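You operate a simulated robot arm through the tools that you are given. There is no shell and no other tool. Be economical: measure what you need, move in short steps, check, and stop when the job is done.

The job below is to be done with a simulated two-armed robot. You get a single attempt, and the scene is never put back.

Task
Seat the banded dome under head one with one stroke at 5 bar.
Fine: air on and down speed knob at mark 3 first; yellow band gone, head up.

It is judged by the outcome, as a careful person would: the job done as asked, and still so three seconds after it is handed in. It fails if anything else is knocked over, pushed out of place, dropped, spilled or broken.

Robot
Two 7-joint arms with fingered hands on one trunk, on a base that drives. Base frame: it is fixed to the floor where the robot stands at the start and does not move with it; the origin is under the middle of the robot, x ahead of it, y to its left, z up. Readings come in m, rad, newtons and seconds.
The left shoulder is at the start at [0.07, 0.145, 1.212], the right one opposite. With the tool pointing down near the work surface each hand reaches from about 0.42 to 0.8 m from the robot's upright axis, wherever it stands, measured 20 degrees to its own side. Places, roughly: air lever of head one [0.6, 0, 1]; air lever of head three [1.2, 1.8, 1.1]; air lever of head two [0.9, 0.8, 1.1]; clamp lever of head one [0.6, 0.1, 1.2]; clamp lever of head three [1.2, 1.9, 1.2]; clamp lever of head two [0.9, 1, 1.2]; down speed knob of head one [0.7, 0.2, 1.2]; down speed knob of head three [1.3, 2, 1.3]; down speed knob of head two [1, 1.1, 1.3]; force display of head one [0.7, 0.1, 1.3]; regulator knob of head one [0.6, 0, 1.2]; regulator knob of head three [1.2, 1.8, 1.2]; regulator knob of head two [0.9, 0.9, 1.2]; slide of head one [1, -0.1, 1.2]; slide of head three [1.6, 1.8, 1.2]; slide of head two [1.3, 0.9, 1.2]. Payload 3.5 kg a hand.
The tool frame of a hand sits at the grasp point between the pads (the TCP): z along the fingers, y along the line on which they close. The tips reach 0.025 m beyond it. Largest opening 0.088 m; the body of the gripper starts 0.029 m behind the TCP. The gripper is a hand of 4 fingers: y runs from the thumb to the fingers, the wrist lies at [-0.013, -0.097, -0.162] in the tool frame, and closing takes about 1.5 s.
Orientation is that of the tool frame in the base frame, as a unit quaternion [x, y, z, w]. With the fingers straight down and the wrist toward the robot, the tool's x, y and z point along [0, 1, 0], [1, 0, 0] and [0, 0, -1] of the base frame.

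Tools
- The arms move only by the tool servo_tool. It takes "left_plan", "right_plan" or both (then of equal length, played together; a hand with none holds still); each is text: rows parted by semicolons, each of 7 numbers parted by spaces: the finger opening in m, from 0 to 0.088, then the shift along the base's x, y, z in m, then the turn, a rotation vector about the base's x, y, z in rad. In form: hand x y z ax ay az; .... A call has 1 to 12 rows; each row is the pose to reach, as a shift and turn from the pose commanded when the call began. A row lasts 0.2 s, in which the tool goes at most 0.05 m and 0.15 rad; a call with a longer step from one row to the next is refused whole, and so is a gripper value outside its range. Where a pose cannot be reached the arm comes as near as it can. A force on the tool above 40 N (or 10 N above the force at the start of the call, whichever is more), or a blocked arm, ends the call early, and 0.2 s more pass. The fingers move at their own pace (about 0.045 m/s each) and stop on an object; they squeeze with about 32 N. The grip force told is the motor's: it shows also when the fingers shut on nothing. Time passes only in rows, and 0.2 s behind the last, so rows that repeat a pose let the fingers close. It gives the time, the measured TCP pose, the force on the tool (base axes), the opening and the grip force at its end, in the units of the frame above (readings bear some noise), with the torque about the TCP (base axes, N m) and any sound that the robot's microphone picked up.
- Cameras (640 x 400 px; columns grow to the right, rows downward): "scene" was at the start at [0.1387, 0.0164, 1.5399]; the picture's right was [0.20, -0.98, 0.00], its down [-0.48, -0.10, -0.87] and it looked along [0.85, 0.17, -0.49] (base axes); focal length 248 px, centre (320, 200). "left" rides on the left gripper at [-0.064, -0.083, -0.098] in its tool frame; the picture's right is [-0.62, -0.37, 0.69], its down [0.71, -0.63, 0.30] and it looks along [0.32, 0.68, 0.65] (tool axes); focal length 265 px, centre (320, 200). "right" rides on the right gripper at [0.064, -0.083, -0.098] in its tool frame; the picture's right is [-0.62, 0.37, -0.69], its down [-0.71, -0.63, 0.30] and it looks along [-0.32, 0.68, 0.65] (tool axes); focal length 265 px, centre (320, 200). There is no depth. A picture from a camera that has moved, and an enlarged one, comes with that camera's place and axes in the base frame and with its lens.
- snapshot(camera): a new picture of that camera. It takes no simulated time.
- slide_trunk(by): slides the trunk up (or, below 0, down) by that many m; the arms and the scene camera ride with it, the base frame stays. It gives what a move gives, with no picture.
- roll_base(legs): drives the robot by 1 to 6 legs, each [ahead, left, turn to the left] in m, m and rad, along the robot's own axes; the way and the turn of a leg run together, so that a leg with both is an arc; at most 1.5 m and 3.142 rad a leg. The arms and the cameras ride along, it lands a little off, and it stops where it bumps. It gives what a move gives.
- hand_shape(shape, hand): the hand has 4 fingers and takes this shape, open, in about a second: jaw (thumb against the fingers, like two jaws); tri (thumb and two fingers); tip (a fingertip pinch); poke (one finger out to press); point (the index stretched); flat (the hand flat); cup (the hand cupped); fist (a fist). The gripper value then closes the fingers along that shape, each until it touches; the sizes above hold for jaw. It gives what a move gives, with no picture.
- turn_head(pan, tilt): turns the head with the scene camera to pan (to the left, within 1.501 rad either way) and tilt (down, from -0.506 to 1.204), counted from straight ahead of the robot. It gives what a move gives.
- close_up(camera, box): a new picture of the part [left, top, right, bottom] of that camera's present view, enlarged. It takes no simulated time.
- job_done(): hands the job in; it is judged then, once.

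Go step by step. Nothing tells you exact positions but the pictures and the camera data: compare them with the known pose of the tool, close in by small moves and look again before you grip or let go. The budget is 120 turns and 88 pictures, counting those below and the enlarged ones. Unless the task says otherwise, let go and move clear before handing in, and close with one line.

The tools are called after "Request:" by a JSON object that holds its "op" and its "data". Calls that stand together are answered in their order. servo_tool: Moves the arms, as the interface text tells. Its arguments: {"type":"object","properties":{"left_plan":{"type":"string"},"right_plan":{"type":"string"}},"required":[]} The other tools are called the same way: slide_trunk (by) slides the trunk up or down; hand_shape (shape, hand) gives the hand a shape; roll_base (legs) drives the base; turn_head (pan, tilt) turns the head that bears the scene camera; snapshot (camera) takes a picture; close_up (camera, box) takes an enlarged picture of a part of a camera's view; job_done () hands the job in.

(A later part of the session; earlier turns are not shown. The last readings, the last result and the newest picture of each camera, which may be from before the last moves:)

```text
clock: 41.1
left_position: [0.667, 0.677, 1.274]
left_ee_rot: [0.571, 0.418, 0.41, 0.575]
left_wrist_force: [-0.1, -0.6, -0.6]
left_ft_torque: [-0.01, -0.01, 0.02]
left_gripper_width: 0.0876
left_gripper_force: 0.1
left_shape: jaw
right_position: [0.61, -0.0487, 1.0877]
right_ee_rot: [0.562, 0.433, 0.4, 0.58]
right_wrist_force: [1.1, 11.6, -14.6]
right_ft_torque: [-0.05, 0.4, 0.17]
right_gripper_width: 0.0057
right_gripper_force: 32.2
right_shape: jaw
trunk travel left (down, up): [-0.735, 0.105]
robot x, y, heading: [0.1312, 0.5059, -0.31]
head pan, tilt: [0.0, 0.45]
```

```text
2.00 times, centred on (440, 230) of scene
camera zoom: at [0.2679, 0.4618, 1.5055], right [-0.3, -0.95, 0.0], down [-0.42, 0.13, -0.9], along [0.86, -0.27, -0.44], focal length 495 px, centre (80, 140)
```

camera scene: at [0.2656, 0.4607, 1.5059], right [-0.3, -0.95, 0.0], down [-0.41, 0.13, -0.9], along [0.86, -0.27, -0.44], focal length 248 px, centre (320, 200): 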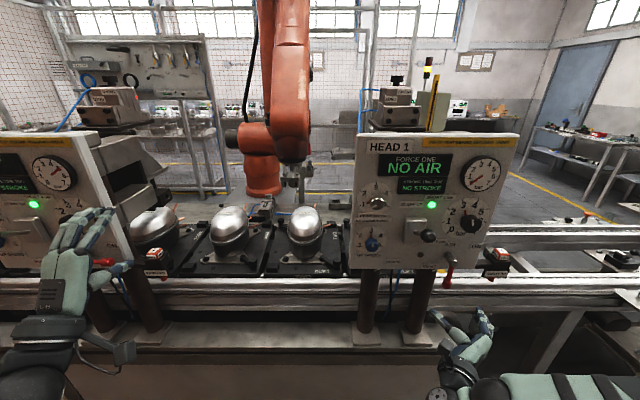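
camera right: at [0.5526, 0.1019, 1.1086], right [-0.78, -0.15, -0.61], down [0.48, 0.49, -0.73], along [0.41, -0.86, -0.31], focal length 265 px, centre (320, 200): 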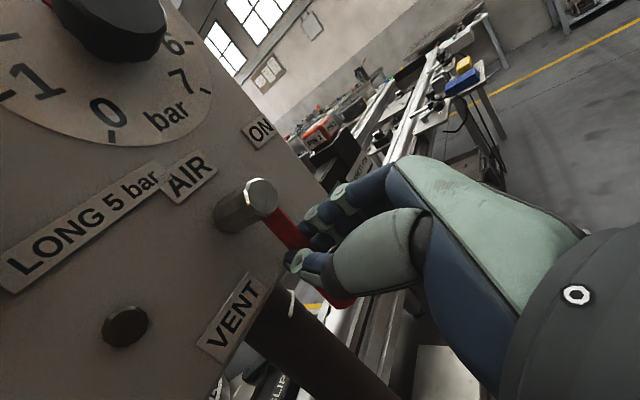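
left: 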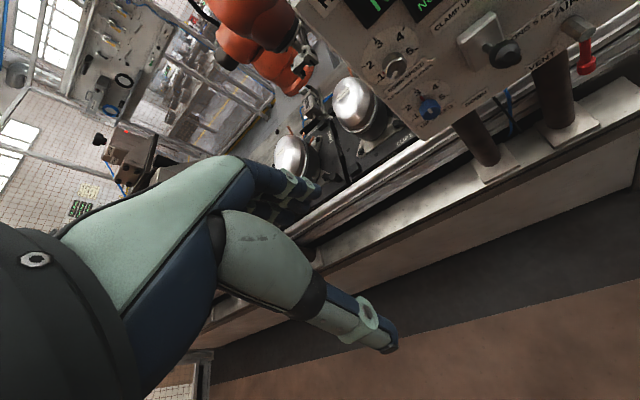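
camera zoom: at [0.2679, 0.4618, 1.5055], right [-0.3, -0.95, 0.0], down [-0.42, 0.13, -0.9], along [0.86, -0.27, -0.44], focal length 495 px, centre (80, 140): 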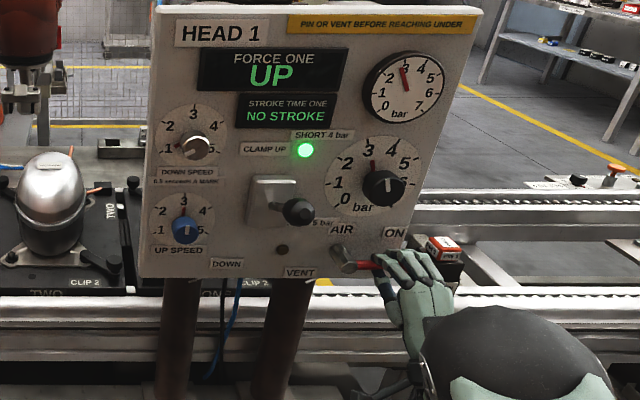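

Air is ON: the display reads UP and the gauge shows about 3 bar. I'll release the handle and back straight off.

Request:
{"op": "servo_tool", "data": {"right_plan": "0.03 0 0 0 0 0 0; 0.05 0 0 0 0 0 0; 0.05 0 0 0 0 0 0; 0.05 -0.03 0.01 0 0 0 0; 0.05 -0.06 0.019 0 0 0 0; 0.06 -0.095 0.031 0 0 0 0; 0.06 -0.095 0.031 0.05 0 0 0; 0.06 -0.095 0.031 0.1 0 0 0; 0.06 -0.095 0.031 0.1 0 0 0"}}

Request:
{"op": "close_up", "data": {"camera": "scene", "box": [350, 130, 530, 330]}}

Request:
{"op": "snapshot", "data": {"camera": "right"}}

```text
clock: 43.1
left_position: [0.6646, 0.675, 1.2755]
left_ee_rot: [0.571, 0.417, 0.41, 0.575]
left_wrist_force: [0.5, 0.2, -0.3]
left_ft_torque: [0.0, 0.0, 0.01]
left_gripper_width: 0.0877
left_gripper_force: 0.0
left_shape: jaw
right_position: [0.5278, -0.0094, 1.2039]
right_ee_rot: [0.562, 0.431, 0.402, 0.581]
right_wrist_force: [0.1, -0.3, 0.3]
right_ft_torque: [-0.03, -0.02, 0.01]
right_gripper_width: 0.0602
right_gripper_force: 0.1
right_shape: jaw
right hand out of reach, approached as far as the arm can: row 5, 6, 7, 8, 9
trunk travel left (down, up): [-0.735, 0.105]
robot x, y, heading: [0.1304, 0.5066, -0.312]
head pan, tilt: [0.0, 0.45]
```

```text
2.00 times, centred on (440, 230) of scene
camera zoom: at [0.2659, 0.4601, 1.5058], right [-0.3, -0.95, 0.0], down [-0.42, 0.13, -0.9], along [0.86, -0.27, -0.44], focal length 495 px, centre (80, 140)
```

zoom: 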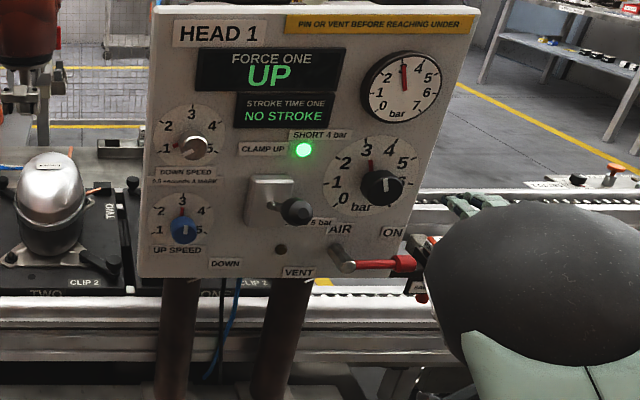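

```text
52 pictures are left
camera right: at [0.4505, 0.0777, 1.1174], right [-0.84, -0.36, 0.4], down [0.06, -0.8, -0.59], along [0.54, -0.48, 0.7], focal length 265 px, centre (320, 200)
```

right: 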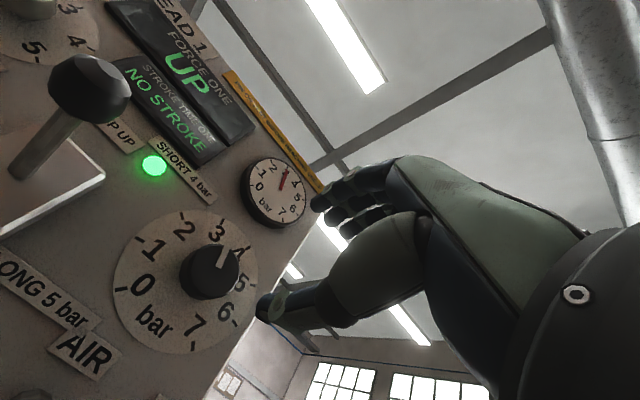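

The lever is seated at ON. Next is the regulator: I'll line up in front of it with the jaw open and a slight clockwise roll, leaving room for a further 72 degrees.

Request:
{"op": "servo_tool", "data": {"right_plan": "0.088 0.015 0.001 0.002 0.095 -0.03 0; 0.088 0.03 0.002 0.004 0.19 -0.061 0; 0.088 0.045 0.003 0.006 0.285 -0.092 0; 0.088 0.058 0.004 0.008 0.38 -0.122 0; 0.088 0.058 0.004 0.008 0.38 -0.122 0"}}

Request:
{"op": "snapshot", "data": {"camera": "right"}}

Request:
{"op": "snapshot", "data": {"camera": "scene"}}

```text
clock: 44.4
left_position: [0.6651, 0.6754, 1.2754]
left_ee_rot: [0.572, 0.417, 0.41, 0.575]
left_wrist_force: [0.6, -0.5, -0.7]
left_ft_torque: [-0.01, 0.04, -0.01]
left_gripper_width: 0.0876
left_gripper_force: 0.0
left_shape: jaw
right_position: [0.5858, -0.0038, 1.2106]
right_ee_rot: [0.635, 0.312, 0.509, 0.49]
right_wrist_force: [0.3, 0.0, 0.6]
right_ft_torque: [0.01, -0.03, -0.02]
right_gripper_width: 0.0876
right_gripper_force: 0.1
right_shape: jaw
trunk travel left (down, up): [-0.735, 0.105]
robot x, y, heading: [0.1313, 0.5048, -0.314]
head pan, tilt: [0.0, 0.45]
```

```text
51 pictures are left
camera right: at [0.5156, 0.1109, 1.1548], right [-0.88, -0.46, 0.14], down [0.15, -0.53, -0.84], along [0.46, -0.71, 0.53], focal length 265 px, centre (320, 200)
```

right: 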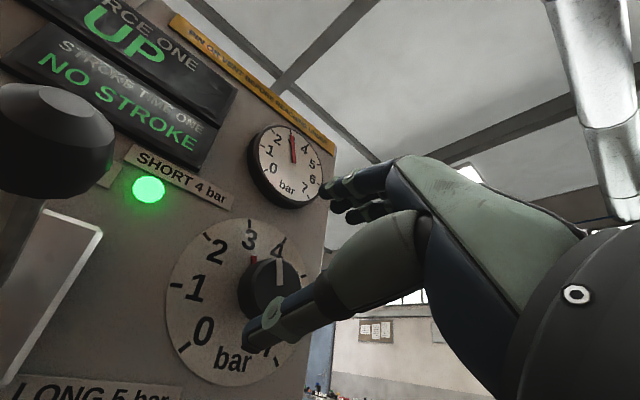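

```text
50 pictures are left
camera scene: at [0.2655, 0.4608, 1.5059], right [-0.3, -0.95, 0.0], down [-0.41, 0.13, -0.9], along [0.86, -0.27, -0.44], focal length 248 px, centre (320, 200)
```

scene: 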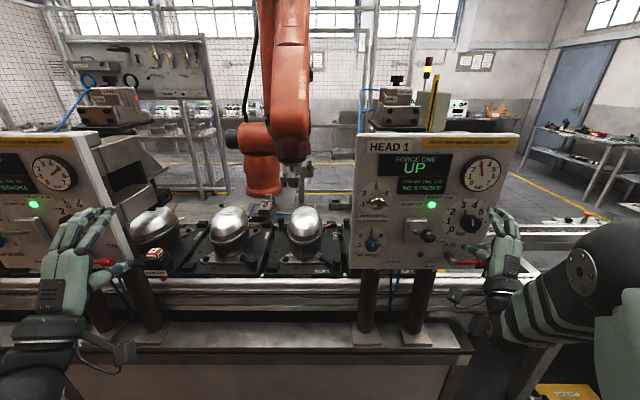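

The hand is aligned along the panel normal. I'll shift about 1.5 cm down and right onto the knob axis, then advance around the knob.

Request:
{"op": "servo_tool", "data": {"right_plan": "0.088 -0.0041 -0.0129 -0.0155 0 0 0; 0.088 0.012 -0.0181 -0.0155 0 0 0; 0.088 0.028 -0.0233 -0.0155 0 0 0; 0.088 0.044 -0.0284 -0.0155 0 0 0; 0.088 0.044 -0.0284 -0.0155 0 0 0"}}

Request:
{"op": "snapshot", "data": {"camera": "right"}}

Request:
{"op": "close_up", "data": {"camera": "scene", "box": [400, 130, 530, 290]}}

```text
clock: 45.5
left_position: [0.6645, 0.677, 1.2758]
left_ee_rot: [0.572, 0.417, 0.41, 0.576]
left_wrist_force: [-0.4, 0.2, 0.4]
left_ft_torque: [-0.01, -0.01, -0.01]
left_gripper_width: 0.088
left_gripper_force: 0.0
left_shape: jaw
right_position: [0.6285, -0.0331, 1.1954]
right_ee_rot: [0.635, 0.312, 0.508, 0.49]
right_wrist_force: [0.8, -0.5, 0.2]
right_ft_torque: [0.01, -0.02, -0.01]
right_gripper_width: 0.0877
right_gripper_force: 0.1
right_shape: jaw
trunk travel left (down, up): [-0.735, 0.105]
robot x, y, heading: [0.1294, 0.5061, -0.309]
head pan, tilt: [0.0, 0.45]
```

```text
49 pictures are left
camera right: at [0.5602, 0.081, 1.1393], right [-0.88, -0.46, 0.14], down [0.15, -0.53, -0.84], along [0.46, -0.71, 0.53], focal length 265 px, centre (320, 200)
```

right: 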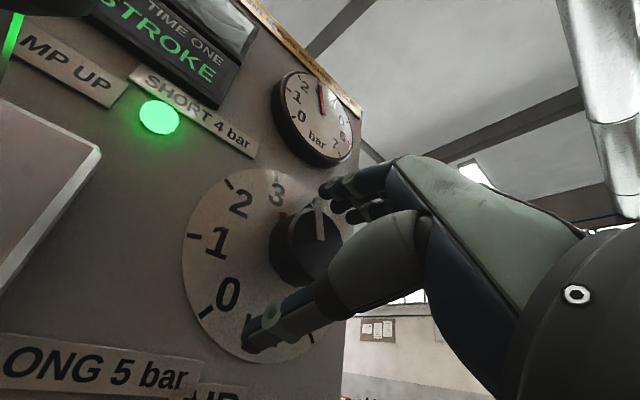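

```text
2.50 times, centred on (465, 210) of scene
camera zoom: at [0.2649, 0.4612, 1.5059], right [-0.3, -0.95, 0.0], down [-0.41, 0.13, -0.9], along [0.86, -0.27, -0.44], focal length 619 px, centre (-42, 175)
```

zoom: 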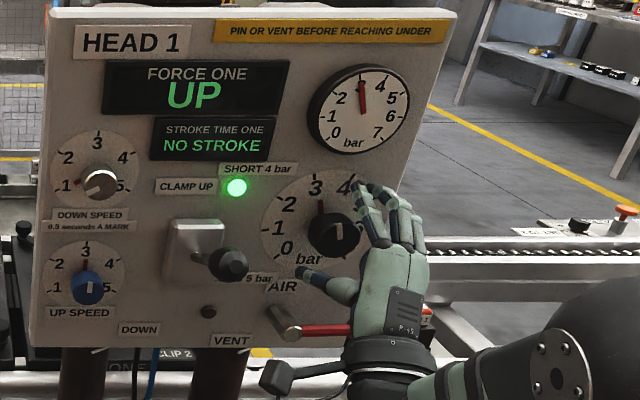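

The knob lies between thumb and fingers. I'll close on it.

Request:
{"op": "servo_tool", "data": {"right_plan": "0.06 0 0 0 0 0 0; 0.04 0 0 0 0 0 0; 0.02 0 0 0 0 0 0; 0.01 0 0 0 0 0 0; 0.01 0 0 0 0 0 0; 0.01 0 0 0 0 0 0; 0.01 0 0 0 0 0 0"}}

Request:
{"op": "snapshot", "data": {"camera": "right"}}

```text
clock: 47.1
left_position: [0.6651, 0.675, 1.2751]
left_ee_rot: [0.572, 0.417, 0.41, 0.575]
left_wrist_force: [-0.2, 0.1, -0.8]
left_ft_torque: [0.01, -0.01, 0.03]
left_gripper_width: 0.0879
left_gripper_force: 0.1
left_shape: jaw
right_position: [0.63, -0.0359, 1.1936]
right_ee_rot: [0.636, 0.313, 0.508, 0.49]
right_wrist_force: [5.1, -4.5, -1.5]
right_ft_torque: [-0.03, 0.02, -0.09]
right_gripper_width: 0.0315
right_gripper_force: 32.3
right_shape: jaw
trunk travel left (down, up): [-0.735, 0.105]
robot x, y, heading: [0.1332, 0.5049, -0.31]
head pan, tilt: [0.0, 0.45]
```

```text
47 pictures are left
camera right: at [0.5616, 0.0795, 1.1381], right [-0.88, -0.46, 0.14], down [0.15, -0.53, -0.84], along [0.46, -0.71, 0.53], focal length 265 px, centre (320, 200)
```

right: 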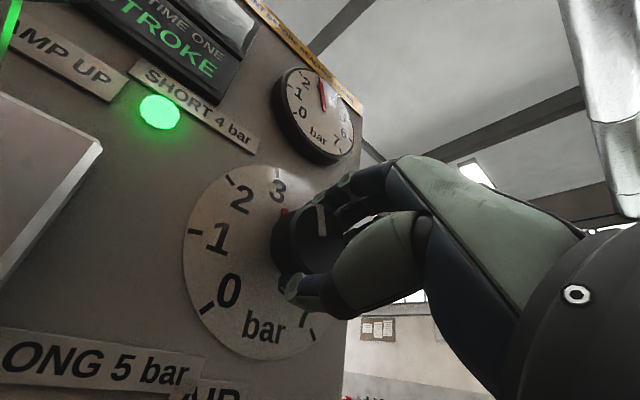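

The grip is on the knob at 31 mm. I'll turn it clockwise by about 0.9 rad and then read the gauge.

Request:
{"op": "servo_tool", "data": {"right_plan": "0.01 0 0 0 0.124 -0.04 0; 0.01 0 0 0 0.247 -0.079 0; 0.01 0 0 0 0.371 -0.119 0; 0.01 0 0 0 0.495 -0.159 0; 0.01 0 0 0 0.619 -0.199 0; 0.01 0 0 0 0.742 -0.238 0; 0.01 0 0 0 0.857 -0.275 0; 0.01 0 0 0 0.857 -0.275 0"}}

Request:
{"op": "close_up", "data": {"camera": "scene", "box": [400, 130, 530, 290]}}

```text
clock: 49.0
left_position: [0.6672, 0.6753, 1.2741]
left_ee_rot: [0.572, 0.417, 0.409, 0.575]
left_wrist_force: [0.2, 0.2, -0.3]
left_ft_torque: [0.0, -0.04, 0.0]
left_gripper_width: 0.0878
left_gripper_force: 0.0
left_shape: jaw
right_position: [0.6305, -0.0333, 1.1934]
right_ee_rot: [0.709, 0.006, 0.671, 0.219]
right_wrist_force: [6.0, -1.9, -5.7]
right_ft_torque: [0.01, 0.08, -0.02]
right_gripper_width: 0.0309
right_gripper_force: 32.0
right_shape: jaw
trunk travel left (down, up): [-0.735, 0.105]
robot x, y, heading: [0.131, 0.5059, -0.308]
head pan, tilt: [0.0, 0.45]
```

```text
2.50 times, centred on (465, 210) of scene
camera zoom: at [0.2681, 0.4598, 1.5055], right [-0.3, -0.95, 0.0], down [-0.42, 0.13, -0.9], along [0.86, -0.27, -0.44], focal length 619 px, centre (-42, 175)
```

zoom: 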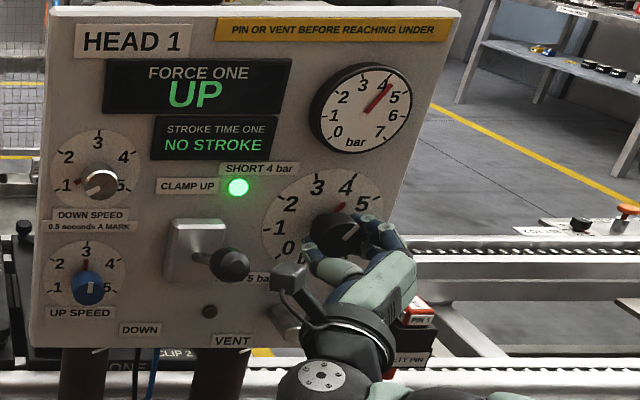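

The gauge reads about 4.4, matching 36 degrees per bar. The hand's camera housing is clear of the clamp ball and moving away, so I'll turn 0.36 rad more.

Request:
{"op": "servo_tool", "data": {"right_plan": "0.01 0 0 0 0.114 -0.037 0; 0.01 0 0 0 0.229 -0.073 0; 0.01 0 0 0 0.343 -0.11 0; 0.01 0 0 0 0.343 -0.11 0"}}

Request:
{"op": "close_up", "data": {"camera": "scene", "box": [460, 145, 515, 200]}}

```text
clock: 50.0
left_position: [0.6669, 0.6751, 1.2739]
left_ee_rot: [0.572, 0.417, 0.409, 0.575]
left_wrist_force: [-0.2, -0.2, -0.1]
left_ft_torque: [-0.02, 0.0, 0.01]
left_gripper_width: 0.0879
left_gripper_force: 0.2
left_shape: jaw
right_position: [0.6305, -0.0335, 1.1924]
right_ee_rot: [0.698, -0.122, 0.699, 0.096]
right_wrist_force: [7.3, -0.6, -2.6]
right_ft_torque: [0.01, 0.01, 0.01]
right_gripper_width: 0.0305
right_gripper_force: 31.9
right_shape: jaw
trunk travel left (down, up): [-0.735, 0.105]
robot x, y, heading: [0.1327, 0.5087, -0.308]
head pan, tilt: [0.0, 0.45]
```

```text
7.27 times, centred on (488, 172) of scene
camera zoom: at [0.2681, 0.46, 1.5055], right [-0.3, -0.95, 0.0], down [-0.42, 0.13, -0.9], along [0.86, -0.27, -0.44], focal length 1800 px, centre (-898, 400)
```

zoom: 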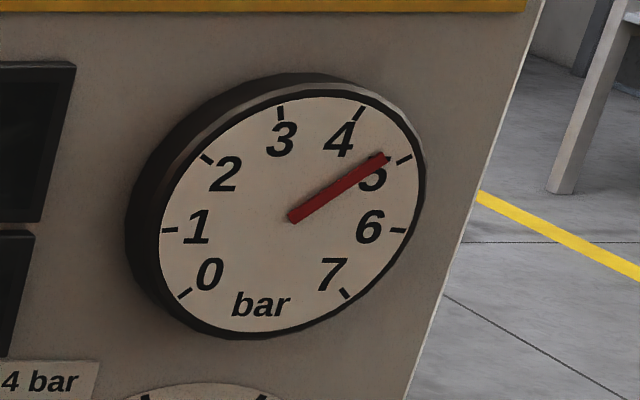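

The gauge works out to about 4.96–5.0 bar. I'll release the knob, back straight off and re-read it unobstructed.

Request:
{"op": "servo_tool", "data": {"right_plan": "0.05 0 0 0 0 0 0; 0.07 0 0 0 0 0 0; 0.088 0 0 0 0 0 0; 0.088 -0.03 0.01 0 0 0 0; 0.088 -0.06 0.019 0 0 0 0; 0.088 -0.095 0.031 0 0 0 0; 0.088 -0.12 0.039 -0.03 0 0 0"}}

Request:
{"op": "close_up", "data": {"camera": "scene", "box": [430, 140, 530, 250]}}

Request:
{"op": "snapshot", "data": {"camera": "right"}}

```text
clock: 51.5
left_position: [0.6632, 0.6775, 1.277]
left_ee_rot: [0.572, 0.415, 0.41, 0.576]
left_wrist_force: [-1.2, -0.2, -0.5]
left_ft_torque: [0.0, 0.01, 0.03]
left_gripper_width: 0.088
left_gripper_force: 0.1
left_shape: jaw
right_position: [0.5071, 0.0067, 1.1656]
right_ee_rot: [0.696, -0.121, 0.701, 0.095]
right_wrist_force: [-0.5, -0.6, -1.0]
right_ft_torque: [0.01, -0.02, -0.02]
right_gripper_width: 0.0877
right_gripper_force: 0.1
right_shape: jaw
trunk travel left (down, up): [-0.735, 0.105]
robot x, y, heading: [0.1341, 0.5081, -0.308]
head pan, tilt: [0.0, 0.45]
```

```text
3.64 times, centred on (480, 195) of scene
camera zoom: at [0.2637, 0.4611, 1.5061], right [-0.3, -0.95, 0.0], down [-0.41, 0.13, -0.9], along [0.86, -0.27, -0.43], focal length 900 px, centre (-262, 218)
```

zoom: 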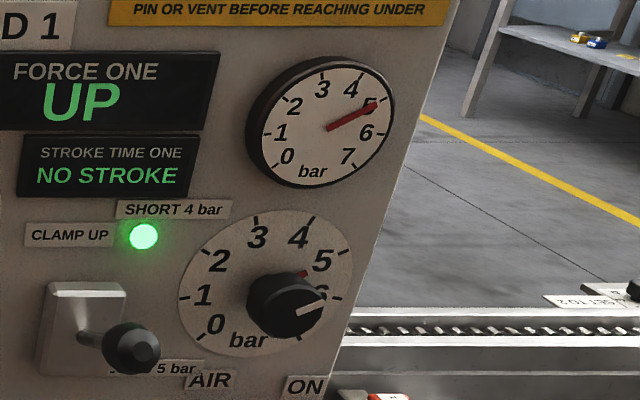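

```text
43 pictures are left
camera right: at [0.4365, 0.1146, 1.2324], right [-0.76, -0.12, -0.64], down [0.49, 0.53, -0.69], along [0.42, -0.84, -0.35], focal length 265 px, centre (320, 200)
```

right: 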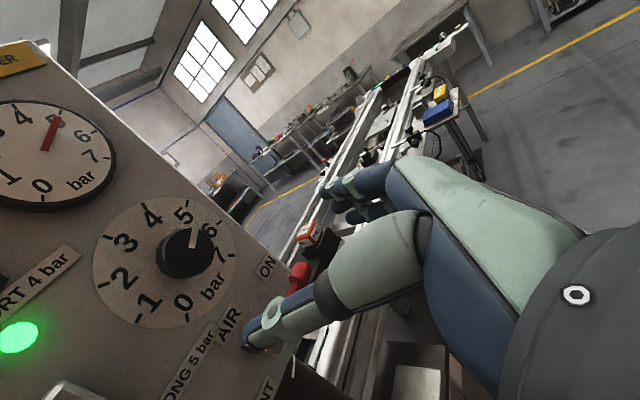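

Request:
{"op": "close_up", "data": {"camera": "scene", "box": [460, 145, 515, 200]}}

```text
7.27 times, centred on (488, 172) of scene
camera zoom: at [0.2637, 0.4611, 1.5061], right [-0.3, -0.95, 0.0], down [-0.41, 0.13, -0.9], along [0.86, -0.27, -0.43], focal length 1800 px, centre (-898, 400)
```

zoom: 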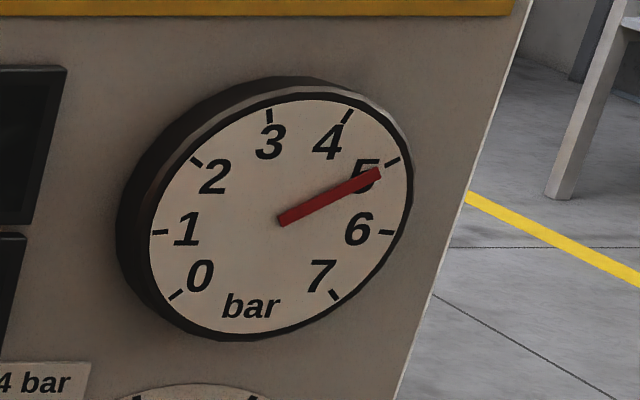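

The needle now reads about 5.25, either gauge lag or a small nudge on release. I'll wait a second and read it again, with the knob pointer too.

Request:
{"op": "servo_tool", "data": {"right_plan": "0.088 0 0 0 0 0 0; 0.088 0 0 0 0 0 0; 0.088 0 0 0 0 0 0; 0.088 0 0 0 0 0 0; 0.088 0 0 0 0 0 0; 0.088 0 0 0 0 0 0"}}

Request:
{"op": "close_up", "data": {"camera": "scene", "box": [440, 145, 515, 245]}}

Request:
{"op": "close_up", "data": {"camera": "right", "box": [0, 80, 250, 340]}}

```text
clock: 53.0
left_position: [0.6644, 0.6761, 1.2748]
left_ee_rot: [0.572, 0.416, 0.41, 0.576]
left_wrist_force: [-0.4, -0.1, 0.4]
left_ft_torque: [0.0, 0.01, -0.02]
left_gripper_width: 0.0878
left_gripper_force: 0.0
left_shape: jaw
right_position: [0.5087, 0.0072, 1.1644]
right_ee_rot: [0.697, -0.121, 0.7, 0.096]
right_wrist_force: [0.2, -0.5, -1.2]
right_ft_torque: [0.03, 0.03, -0.04]
right_gripper_width: 0.0875
right_gripper_force: 0.1
right_shape: jaw
trunk travel left (down, up): [-0.735, 0.105]
robot x, y, heading: [0.1294, 0.5079, -0.306]
head pan, tilt: [0.0, 0.45]
```

```text
4.00 times, centred on (478, 195) of scene
camera zoom: at [0.2652, 0.4609, 1.5059], right [-0.3, -0.95, 0.0], down [-0.41, 0.13, -0.9], along [0.86, -0.27, -0.44], focal length 990 px, centre (-310, 220)
```

zoom: 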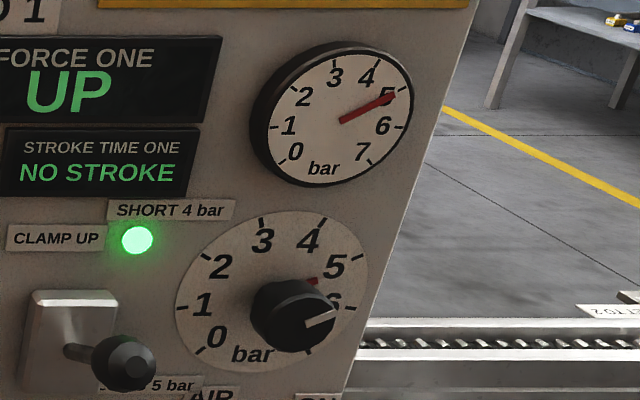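

```text
1.54 times, centred on (125, 210) of right
camera zoom: at [0.4382, 0.1144, 1.232], right [-0.76, -0.12, -0.63], down [0.49, 0.53, -0.69], along [0.42, -0.84, -0.35], focal length 408 px, centre (620, 185)
```

zoom: 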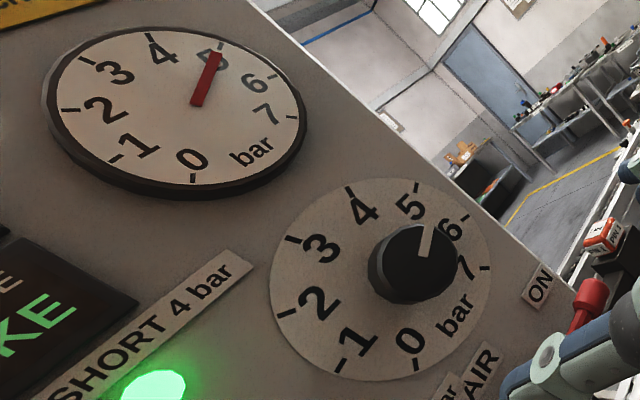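

With the dial's true spacing of about 38.6 degrees per bar, the gauge reads about 5.05 bar, which is good. Next is the down speed knob: I'll shift the base left and raise the trunk a little.

Request:
{"op": "roll_base", "data": {"legs": [[0, 0.17, 0]]}}

Request:
{"op": "slide_trunk", "data": {"by": 0.07}}

Request:
{"op": "servo_tool", "data": {"right_plan": "0.06 0 0 0 -0.13 0.042 0; 0.06 0 0 0 -0.26 0.084 0; 0.06 0 0 0 -0.39 0.125 0; 0.06 0 0 0 -0.52 0.167 0; 0.06 0 0 0 -0.65 0.209 0; 0.06 0 0 0 -0.78 0.251 0; 0.06 0 0 0 -0.91 0.292 0; 0.06 0 0 0 -1.04 0.334 0; 0.06 0 0 0 -1.17 0.376 0; 0.06 0 0 0 -1.3 0.418 0; 0.06 0 0 0 -1.43 0.46 0"}}

Request:
{"op": "snapshot", "data": {"camera": "scene"}}

Request:
{"op": "snapshot", "data": {"camera": "right"}}

```text
clock: 54.4
left_position: [0.7154, 0.8395, 1.2766]
left_ee_rot: [0.572, 0.416, 0.411, 0.575]
left_wrist_force: [-0.2, 0.0, -1.0]
left_ft_torque: [0.0, 0.0, 0.0]
left_gripper_width: 0.0877
left_gripper_force: 0.0
left_shape: jaw
right_position: [0.5621, 0.1696, 1.1632]
right_ee_rot: [0.696, -0.121, 0.701, 0.095]
right_wrist_force: [-0.7, 0.7, 0.2]
right_ft_torque: [-0.04, 0.01, 0.03]
right_gripper_width: 0.0877
right_gripper_force: 0.0
right_shape: jaw
trunk travel left (down, up): [-0.735, 0.105]
robot x, y, heading: [0.1818, 0.6715, -0.307]
head pan, tilt: [0.0, 0.45]
```

```text
clock: 55.5
left_position: [0.7156, 0.8406, 1.3456]
left_ee_rot: [0.571, 0.418, 0.411, 0.575]
left_wrist_force: [-0.4, -0.2, 0.7]
left_ft_torque: [0.01, 0.0, -0.03]
left_gripper_width: 0.0877
left_gripper_force: 0.1
left_shape: jaw
right_position: [0.562, 0.1711, 1.2343]
right_ee_rot: [0.697, -0.121, 0.7, 0.096]
right_wrist_force: [-0.2, -0.5, -0.5]
right_ft_torque: [0.01, 0.0, 0.0]
right_gripper_width: 0.0878
right_gripper_force: 0.1
right_shape: jaw
trunk travel left (down, up): [-0.805, 0.035]
robot x, y, heading: [0.1793, 0.6673, -0.309]
head pan, tilt: [0.0, 0.45]
```

```text
clock: 57.9
left_position: [0.717, 0.8423, 1.3455]
left_ee_rot: [0.571, 0.418, 0.411, 0.575]
left_wrist_force: [-0.1, 0.4, -0.2]
left_ft_torque: [-0.04, -0.02, -0.01]
left_gripper_width: 0.0874
left_gripper_force: 0.0
left_shape: jaw
right_position: [0.5863, 0.1905, 1.2732]
right_ee_rot: [0.593, 0.388, 0.444, 0.548]
right_wrist_force: [0.3, -1.6, -0.6]
right_ft_torque: [0.01, -0.01, 0.0]
right_gripper_width: 0.0604
right_gripper_force: 0.0
right_shape: jaw
right hand out of reach, approached as far as the arm can: row 9, 10, 11
trunk travel left (down, up): [-0.805, 0.035]
robot x, y, heading: [0.1809, 0.6677, -0.308]
head pan, tilt: [0.0, 0.45]
```

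```text
39 pictures are left
camera scene: at [0.3194, 0.6267, 1.5758], right [-0.3, -0.95, 0.0], down [-0.42, 0.13, -0.9], along [0.86, -0.27, -0.44], focal length 248 px, centre (320, 200)
```

scene: 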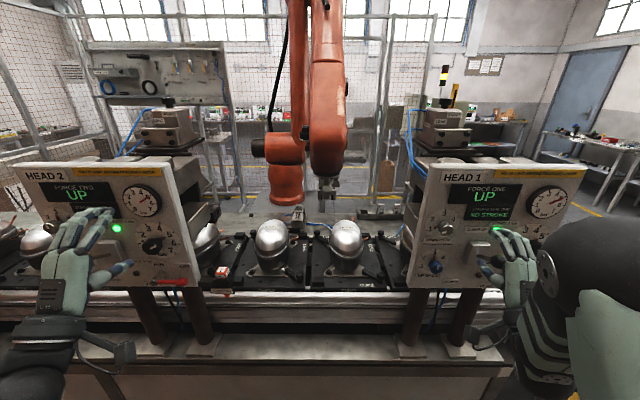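

```text
38 pictures are left
camera right: at [0.5131, 0.2906, 1.1977], right [-0.86, -0.41, 0.31], down [0.09, -0.71, -0.7], along [0.51, -0.57, 0.64], focal length 265 px, centre (320, 200)
```

right: 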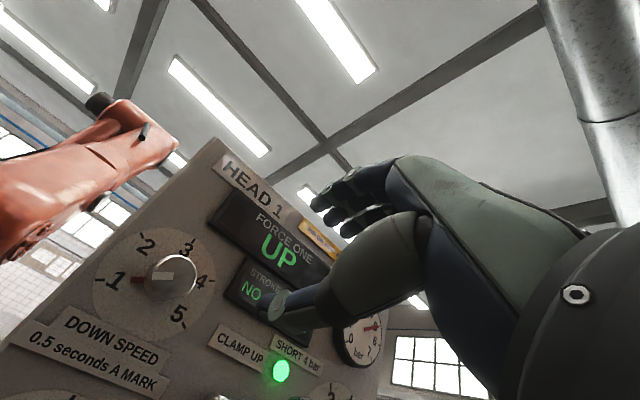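

The knob is about 3 cm left of the hand and 12 cm ahead. I'll align first, then go in part way and check.

Request:
{"op": "servo_tool", "data": {"right_plan": "0.07 0.0046 0.0143 -0.0115 0 0 0; 0.07 0.0092 0.0286 -0.023 0 0 0; 0.07 0.033 0.021 -0.023 0 0 0; 0.07 0.057 0.0133 -0.023 0 0 0; 0.07 0.08 0.006 -0.023 0 0 0; 0.07 0.08 0.006 -0.023 0 0 0"}}

Request:
{"op": "snapshot", "data": {"camera": "right"}}

Request:
{"op": "close_up", "data": {"camera": "scene", "box": [400, 160, 560, 310]}}

```text
clock: 59.3
left_position: [0.7155, 0.8404, 1.3452]
left_ee_rot: [0.571, 0.418, 0.411, 0.575]
left_wrist_force: [0.2, -0.2, -1.2]
left_ft_torque: [0.02, 0.0, -0.02]
left_gripper_width: 0.0879
left_gripper_force: 0.1
left_shape: jaw
right_position: [0.6627, 0.196, 1.2502]
right_ee_rot: [0.594, 0.387, 0.446, 0.547]
right_wrist_force: [-0.3, -0.1, -0.2]
right_ft_torque: [0.0, 0.0, -0.01]
right_gripper_width: 0.0698
right_gripper_force: 0.0
right_shape: jaw
right hand out of reach, approached as far as the arm can: row 2
trunk travel left (down, up): [-0.805, 0.035]
robot x, y, heading: [0.1797, 0.6685, -0.309]
head pan, tilt: [0.0, 0.45]
```

```text
37 pictures are left
camera right: at [0.5896, 0.2954, 1.1752], right [-0.86, -0.41, 0.3], down [0.09, -0.71, -0.7], along [0.5, -0.58, 0.64], focal length 265 px, centre (320, 200)
```

right: 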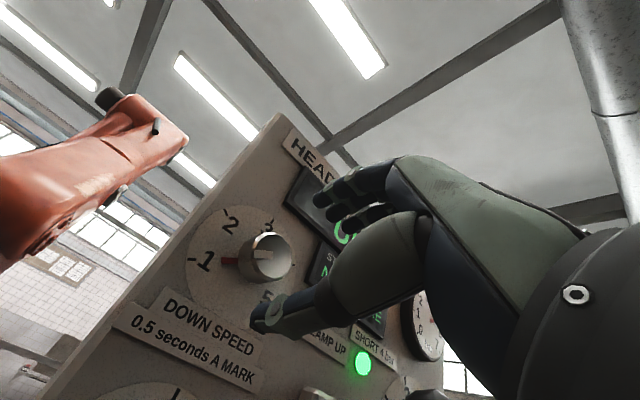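

```text
2.67 times, centred on (480, 235) of scene
camera zoom: at [0.3173, 0.6246, 1.5759], right [-0.3, -0.95, 0.0], down [-0.41, 0.13, -0.9], along [0.86, -0.27, -0.44], focal length 660 px, centre (-107, 107)
```

zoom: 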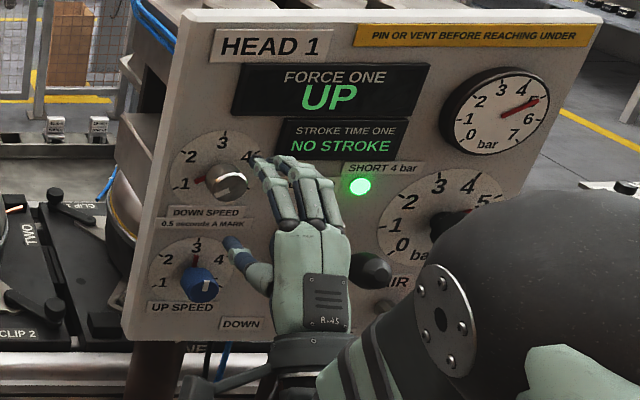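

Lateral and height are within 3 mm of the knob axis. I'll advance around the knob and close.

Request:
{"op": "servo_tool", "data": {"right_plan": "0.07 0.017 -0.007 0 0 0 0; 0.07 0.034 -0.013 0 0 0 0; 0.07 0.0505 -0.0195 0 0 0 0; 0.07 0.0505 -0.0195 0 0 0 0; 0.05 0.0505 -0.0195 0 0 0 0; 0.03 0.0505 -0.0195 0 0 0 0; 0.01 0.0505 -0.0195 0 0 0 0; 0.01 0.0505 -0.0195 0 0 0 0; 0.01 0.0505 -0.0195 0 0 0 0; 0.01 0.0505 -0.0195 0 0 0 0"}}

Request:
{"op": "snapshot", "data": {"camera": "right"}}

```text
clock: 61.5
left_position: [0.7127, 0.8416, 1.346]
left_ee_rot: [0.57, 0.418, 0.412, 0.575]
left_wrist_force: [0.1, -1.0, 0.1]
left_ft_torque: [0.01, 0.0, 0.03]
left_gripper_width: 0.0876
left_gripper_force: 0.2
left_shape: jaw
right_position: [0.7113, 0.1762, 1.25]
right_ee_rot: [0.595, 0.387, 0.444, 0.547]
right_wrist_force: [-15.9, 6.4, -16.8]
right_ft_torque: [0.11, 0.37, 0.14]
right_gripper_width: 0.0227
right_gripper_force: 31.9
right_shape: jaw
trunk travel left (down, up): [-0.805, 0.035]
robot x, y, heading: [0.1825, 0.6682, -0.304]
head pan, tilt: [0.0, 0.45]
```

```text
35 pictures are left
camera right: at [0.6371, 0.2768, 1.175], right [-0.86, -0.41, 0.31], down [0.09, -0.7, -0.7], along [0.51, -0.58, 0.64], focal length 265 px, centre (320, 200)
```

right: 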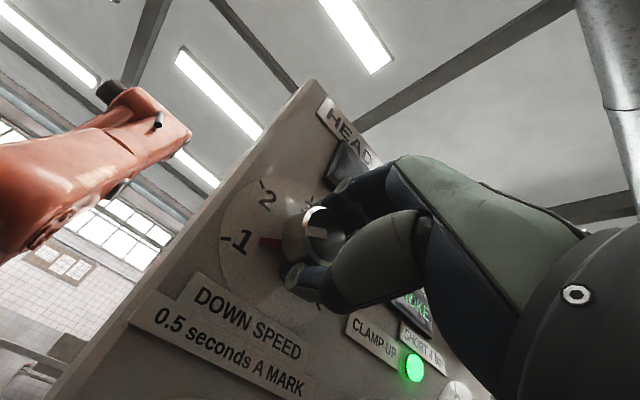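

Gripped at 23 mm with mild push-back. I'll ease off a few millimetres and turn clockwise by 1.5 rad.

Request:
{"op": "servo_tool", "data": {"right_plan": "0.01 -0.003 0.001 -0.003 0 0 0; 0.01 -0.003 0.001 -0.003 0.133 -0.043 0; 0.01 -0.003 0.001 -0.003 0.266 -0.086 0; 0.01 -0.003 0.001 -0.003 0.4 -0.128 0; 0.01 -0.003 0.001 -0.003 0.533 -0.171 0; 0.01 -0.003 0.001 -0.003 0.666 -0.214 0; 0.01 -0.003 0.001 -0.003 0.8 -0.257 0; 0.01 -0.003 0.001 -0.003 0.933 -0.3 0; 0.01 -0.003 0.001 -0.003 1.066 -0.343 0; 0.01 -0.003 0.001 -0.003 1.2 -0.385 0; 0.01 -0.003 0.001 -0.003 1.333 -0.428 0; 0.01 -0.003 0.001 -0.003 1.428 -0.459 0"}}

Request:
{"op": "close_up", "data": {"camera": "scene", "box": [400, 160, 560, 310]}}

Request:
{"op": "snapshot", "data": {"camera": "right"}}

```text
clock: 64.1
left_position: [0.7168, 0.8435, 1.3457]
left_ee_rot: [0.57, 0.419, 0.411, 0.575]
left_wrist_force: [-0.1, -0.2, 0.2]
left_ft_torque: [0.01, -0.01, -0.06]
left_gripper_width: 0.0877
left_gripper_force: 0.1
left_shape: jaw
right_position: [0.7131, 0.1805, 1.2464]
right_ee_rot: [0.697, -0.119, 0.7, 0.096]
right_wrist_force: [0.0, 5.5, -3.9]
right_ft_torque: [-0.12, -0.19, -0.27]
right_gripper_width: 0.02
right_gripper_force: 32.0
right_shape: jaw
trunk travel left (down, up): [-0.805, 0.035]
robot x, y, heading: [0.1797, 0.6673, -0.305]
head pan, tilt: [0.0, 0.45]
```

```text
2.67 times, centred on (480, 235) of scene
camera zoom: at [0.3187, 0.6269, 1.5758], right [-0.3, -0.95, 0.0], down [-0.42, 0.13, -0.9], along [0.86, -0.27, -0.44], focal length 660 px, centre (-107, 107)
```

zoom: 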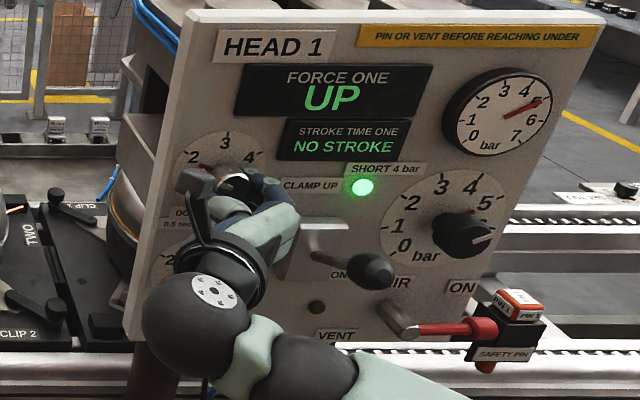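

```text
33 pictures are left
camera right: at [0.642, 0.2874, 1.3143], right [-0.77, -0.12, -0.63], down [0.49, 0.53, -0.69], along [0.42, -0.84, -0.35], focal length 265 px, centre (320, 200)
```

right: 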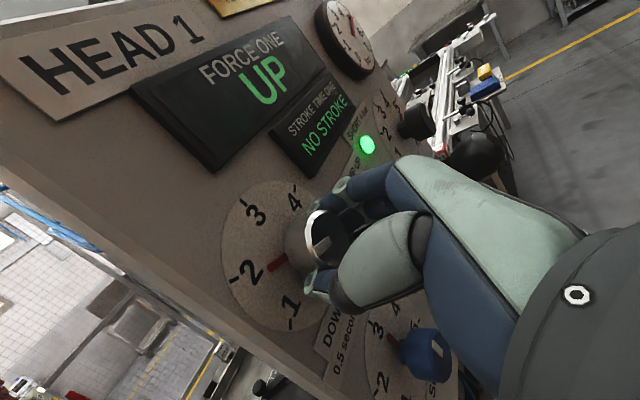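

The knob moved to about mark 2, with some slip. I'll keep turning clockwise by 0.8 rad and look again.

Request:
{"op": "servo_tool", "data": {"right_plan": "0.0 0 -0.003 0.001 0.124 -0.04 0; 0.0 0 -0.003 0.001 0.247 -0.079 0; 0.0 0 -0.003 0.001 0.371 -0.119 0; 0.0 0 -0.003 0.001 0.495 -0.159 0; 0.0 0 -0.003 0.001 0.619 -0.199 0; 0.0 0 -0.003 0.001 0.76 -0.244 0; 0.0 0 -0.003 0.001 0.76 -0.244 0"}}

Request:
{"op": "snapshot", "data": {"camera": "right"}}

```text
clock: 65.7
left_position: [0.7181, 0.8432, 1.3444]
left_ee_rot: [0.571, 0.418, 0.41, 0.576]
left_wrist_force: [0.2, 0.3, -0.8]
left_ft_torque: [-0.01, -0.01, -0.01]
left_gripper_width: 0.0877
left_gripper_force: 0.1
left_shape: jaw
right_position: [0.7139, 0.1791, 1.2478]
right_ee_rot: [0.596, -0.381, 0.682, -0.182]
right_wrist_force: [0.4, 14.3, -11.5]
right_ft_torque: [-0.1, 0.12, -0.4]
right_gripper_width: 0.0198
right_gripper_force: 32.2
right_shape: jaw
trunk travel left (down, up): [-0.805, 0.035]
robot x, y, heading: [0.1834, 0.6693, -0.309]
head pan, tilt: [0.0, 0.45]
```

```text
32 pictures are left
camera right: at [0.6211, 0.2173, 1.3528], right [-0.6, 0.41, -0.69], down [0.58, 0.82, -0.02], along [0.55, -0.41, -0.73], focal length 265 px, centre (320, 200)
```

right: 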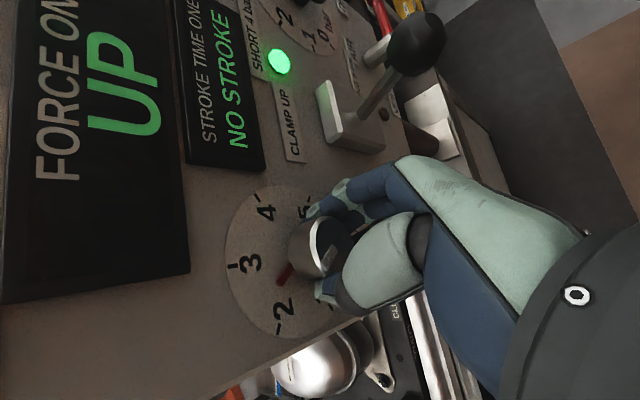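

The pointer is now about 2.5. I'll turn 0.4 rad more.

Request:
{"op": "servo_tool", "data": {"right_plan": "0.0 0 -0.001 0 0.12 -0.038 0; 0.0 0 -0.001 0 0.24 -0.077 0; 0.0 0 -0.001 0 0.36 -0.115 0; 0.0 0 -0.001 0 0.39 -0.125 0; 0.0 0 -0.001 0 0.39 -0.125 0"}}

Request:
{"op": "snapshot", "data": {"camera": "right"}}

```text
clock: 66.9
left_position: [0.725, 0.8411, 1.3421]
left_ee_rot: [0.572, 0.421, 0.409, 0.574]
left_wrist_force: [-0.4, 0.9, 0.4]
left_ft_torque: [-0.03, -0.02, 0.02]
left_gripper_width: 0.0876
left_gripper_force: 0.1
left_shape: jaw
right_position: [0.7143, 0.1834, 1.2482]
right_ee_rot: [0.506, -0.496, 0.631, -0.317]
right_wrist_force: [21.1, 5.6, -5.2]
right_ft_torque: [0.01, 0.18, -0.33]
right_gripper_width: 0.0173
right_gripper_force: 32.1
right_shape: jaw
right hand out of reach, approached as far as the arm can: row 3, 4, 5
trunk travel left (down, up): [-0.805, 0.035]
robot x, y, heading: [0.182, 0.6697, -0.309]
head pan, tilt: [0.0, 0.45]
```

```text
31 pictures are left
camera right: at [0.6079, 0.1815, 1.3492], right [-0.52, 0.66, -0.55], down [0.56, 0.75, 0.36], along [0.65, -0.12, -0.75], focal length 265 px, centre (320, 200)
```

right: 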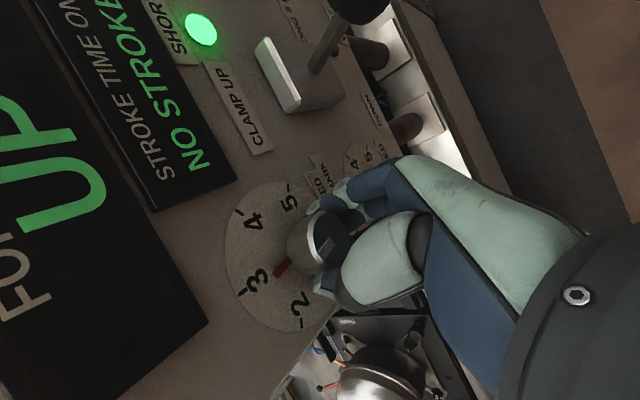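

The pointer is close to 3. I'll release, back off and look squarely at it.

Request:
{"op": "servo_tool", "data": {"right_plan": "0.04 0 0 0 0 0 0; 0.06 0 0 0 0 0 0; 0.07 0 0 0 0 0 0; 0.07 -0.03 0.01 0 0 0 0; 0.07 -0.06 0.019 0 0 0 0; 0.07 -0.09 0.029 0 0 0 0; 0.07 -0.09 0.029 0 0 0 0"}}

Request:
{"op": "close_up", "data": {"camera": "scene", "box": [400, 160, 560, 310]}}

Request:
{"op": "snapshot", "data": {"camera": "right"}}

```text
clock: 68.5
left_position: [0.7161, 0.8419, 1.3461]
left_ee_rot: [0.571, 0.417, 0.412, 0.574]
left_wrist_force: [0.0, -0.1, 0.0]
left_ft_torque: [0.0, 0.02, 0.01]
left_gripper_width: 0.0878
left_gripper_force: 0.1
left_shape: jaw
right_position: [0.6237, 0.2103, 1.2443]
right_ee_rot: [0.502, -0.494, 0.635, -0.319]
right_wrist_force: [0.0, 0.6, -0.4]
right_ft_torque: [0.01, 0.02, 0.01]
right_gripper_width: 0.0696
right_gripper_force: 0.1
right_shape: jaw
right hand out of reach, approached as far as the arm can: row 6, 7
trunk travel left (down, up): [-0.805, 0.035]
robot x, y, heading: [0.1866, 0.669, -0.307]
head pan, tilt: [0.0, 0.45]
```

```text
2.67 times, centred on (480, 235) of scene
camera zoom: at [0.3178, 0.6247, 1.5759], right [-0.3, -0.95, 0.0], down [-0.42, 0.13, -0.9], along [0.86, -0.27, -0.44], focal length 660 px, centre (-107, 107)
```

zoom: 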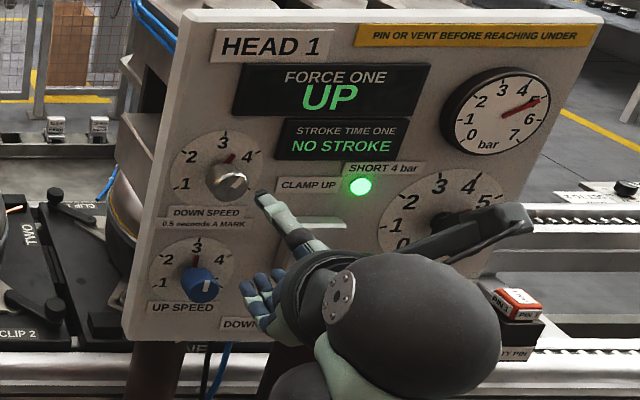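

```text
29 pictures are left
camera right: at [0.5161, 0.2088, 1.3434], right [-0.51, 0.66, -0.56], down [0.56, 0.75, 0.37], along [0.65, -0.12, -0.75], focal length 265 px, centre (320, 200)
```

right: 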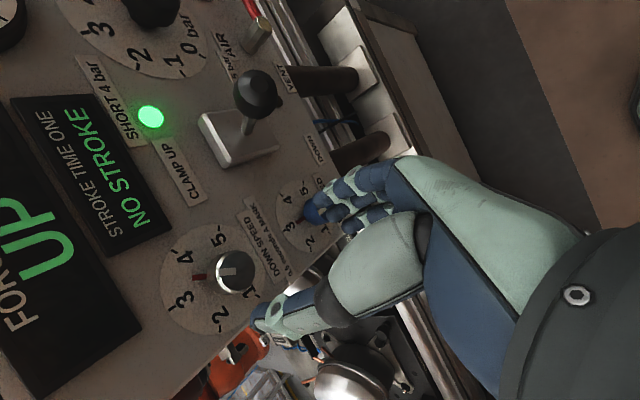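

Request:
{"op": "close_up", "data": {"camera": "right", "box": [140, 200, 300, 350]}}

Request:
{"op": "close_up", "data": {"camera": "scene", "box": [436, 185, 476, 245]}}

```text
2.67 times, centred on (220, 275) of right
camera zoom: at [0.5161, 0.2088, 1.3434], right [-0.51, 0.66, -0.56], down [0.56, 0.75, 0.37], along [0.65, -0.12, -0.75], focal length 708 px, centre (587, 0)
```

zoom: 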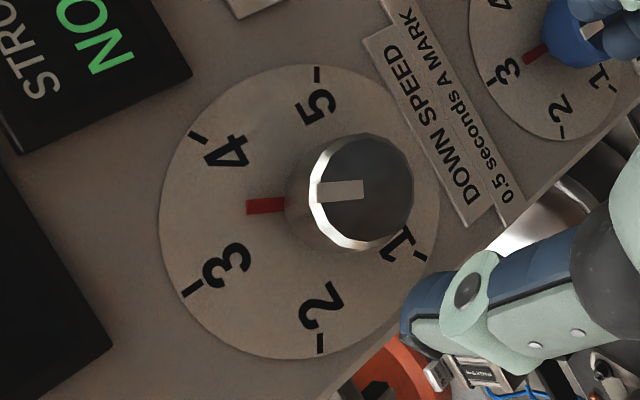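

```text
6.67 times, centred on (456, 215) of scene
camera zoom: at [0.3178, 0.6247, 1.5759], right [-0.3, -0.95, 0.0], down [-0.42, 0.13, -0.9], along [0.86, -0.27, -0.44], focal length 1650 px, centre (-587, 100)
```

zoom: 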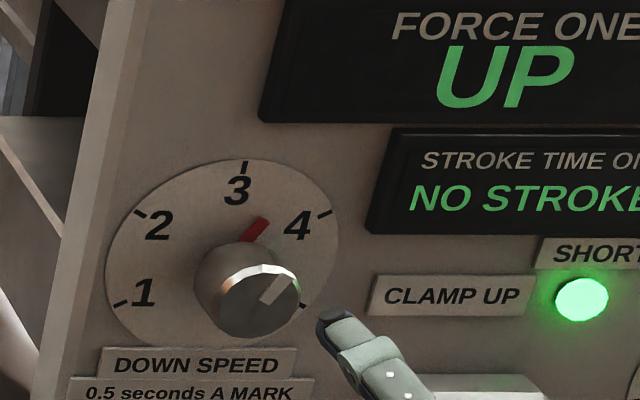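

The dial spans 1 to 5 over 270 degrees, and the pointer sits near 3.43, about 29 degrees too far. I'll regrip and turn it back 0.51 rad.

Request:
{"op": "servo_tool", "data": {"right_plan": "0.07 0.03 -0.01 0.001 0 0 0; 0.07 0.06 -0.02 0.002 0 0 0; 0.07 0.086 -0.028 0.003 0 0 0; 0.07 0.086 -0.028 0.003 0 0 0; 0.04 0.086 -0.028 0.003 0 0 0; 0.02 0.086 -0.028 0.003 0 0 0; 0.01 0.086 -0.028 0.003 0 0 0; 0.01 0.086 -0.028 0.003 0 0 0; 0.01 0.086 -0.028 0.003 0 0 0; 0.01 0.086 -0.028 0.003 0 0 0"}}

Request:
{"op": "servo_tool", "data": {"right_plan": "0.01 0 0 0 -0.12 0.039 0; 0.01 0 0 0 -0.24 0.077 0; 0.01 0 0 0 -0.36 0.116 0; 0.01 0 0 0 -0.485 0.156 0; 0.01 0 0 0 -0.485 0.156 0; 0.01 0 0 0 -0.485 0.156 0"}}

Request:
{"op": "close_up", "data": {"camera": "right", "box": [180, 150, 380, 350]}}

```text
clock: 70.7
left_position: [0.7178, 0.8415, 1.3441]
left_ee_rot: [0.571, 0.418, 0.41, 0.575]
left_wrist_force: [0.6, -0.4, -0.3]
left_ft_torque: [0.02, 0.0, 0.0]
left_gripper_width: 0.0878
left_gripper_force: 0.1
left_shape: jaw
right_position: [0.7097, 0.1853, 1.2481]
right_ee_rot: [0.505, -0.494, 0.634, -0.316]
right_wrist_force: [9.2, -1.8, 6.4]
right_ft_torque: [-0.03, -0.01, 0.05]
right_gripper_width: 0.0201
right_gripper_force: 31.4
right_shape: jaw
trunk travel left (down, up): [-0.805, 0.035]
robot x, y, heading: [0.1855, 0.6691, -0.304]
head pan, tilt: [0.0, 0.45]
```

```text
clock: 72.1
left_position: [0.7165, 0.842, 1.3444]
left_ee_rot: [0.571, 0.417, 0.411, 0.575]
left_wrist_force: [0.2, 0.2, 0.7]
left_ft_torque: [0.0, 0.0, 0.0]
left_gripper_width: 0.0876
left_gripper_force: 0.0
left_shape: jaw
right_position: [0.7094, 0.185, 1.2466]
right_ee_rot: [0.613, -0.35, 0.692, -0.149]
right_wrist_force: [5.1, 0.9, 6.7]
right_ft_torque: [-0.02, -0.05, -0.04]
right_gripper_width: 0.0203
right_gripper_force: 31.9
right_shape: jaw
trunk travel left (down, up): [-0.805, 0.035]
robot x, y, heading: [0.1808, 0.6662, -0.307]
head pan, tilt: [0.0, 0.45]
```

```text
2.00 times, centred on (280, 250) of right
camera zoom: at [0.6198, 0.2332, 1.3505], right [-0.62, 0.34, -0.71], down [0.58, 0.81, -0.11], along [0.54, -0.48, -0.7], focal length 531 px, centre (400, 100)
```

zoom: 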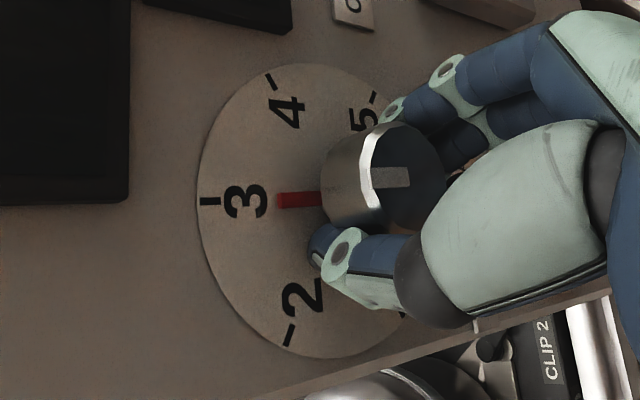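

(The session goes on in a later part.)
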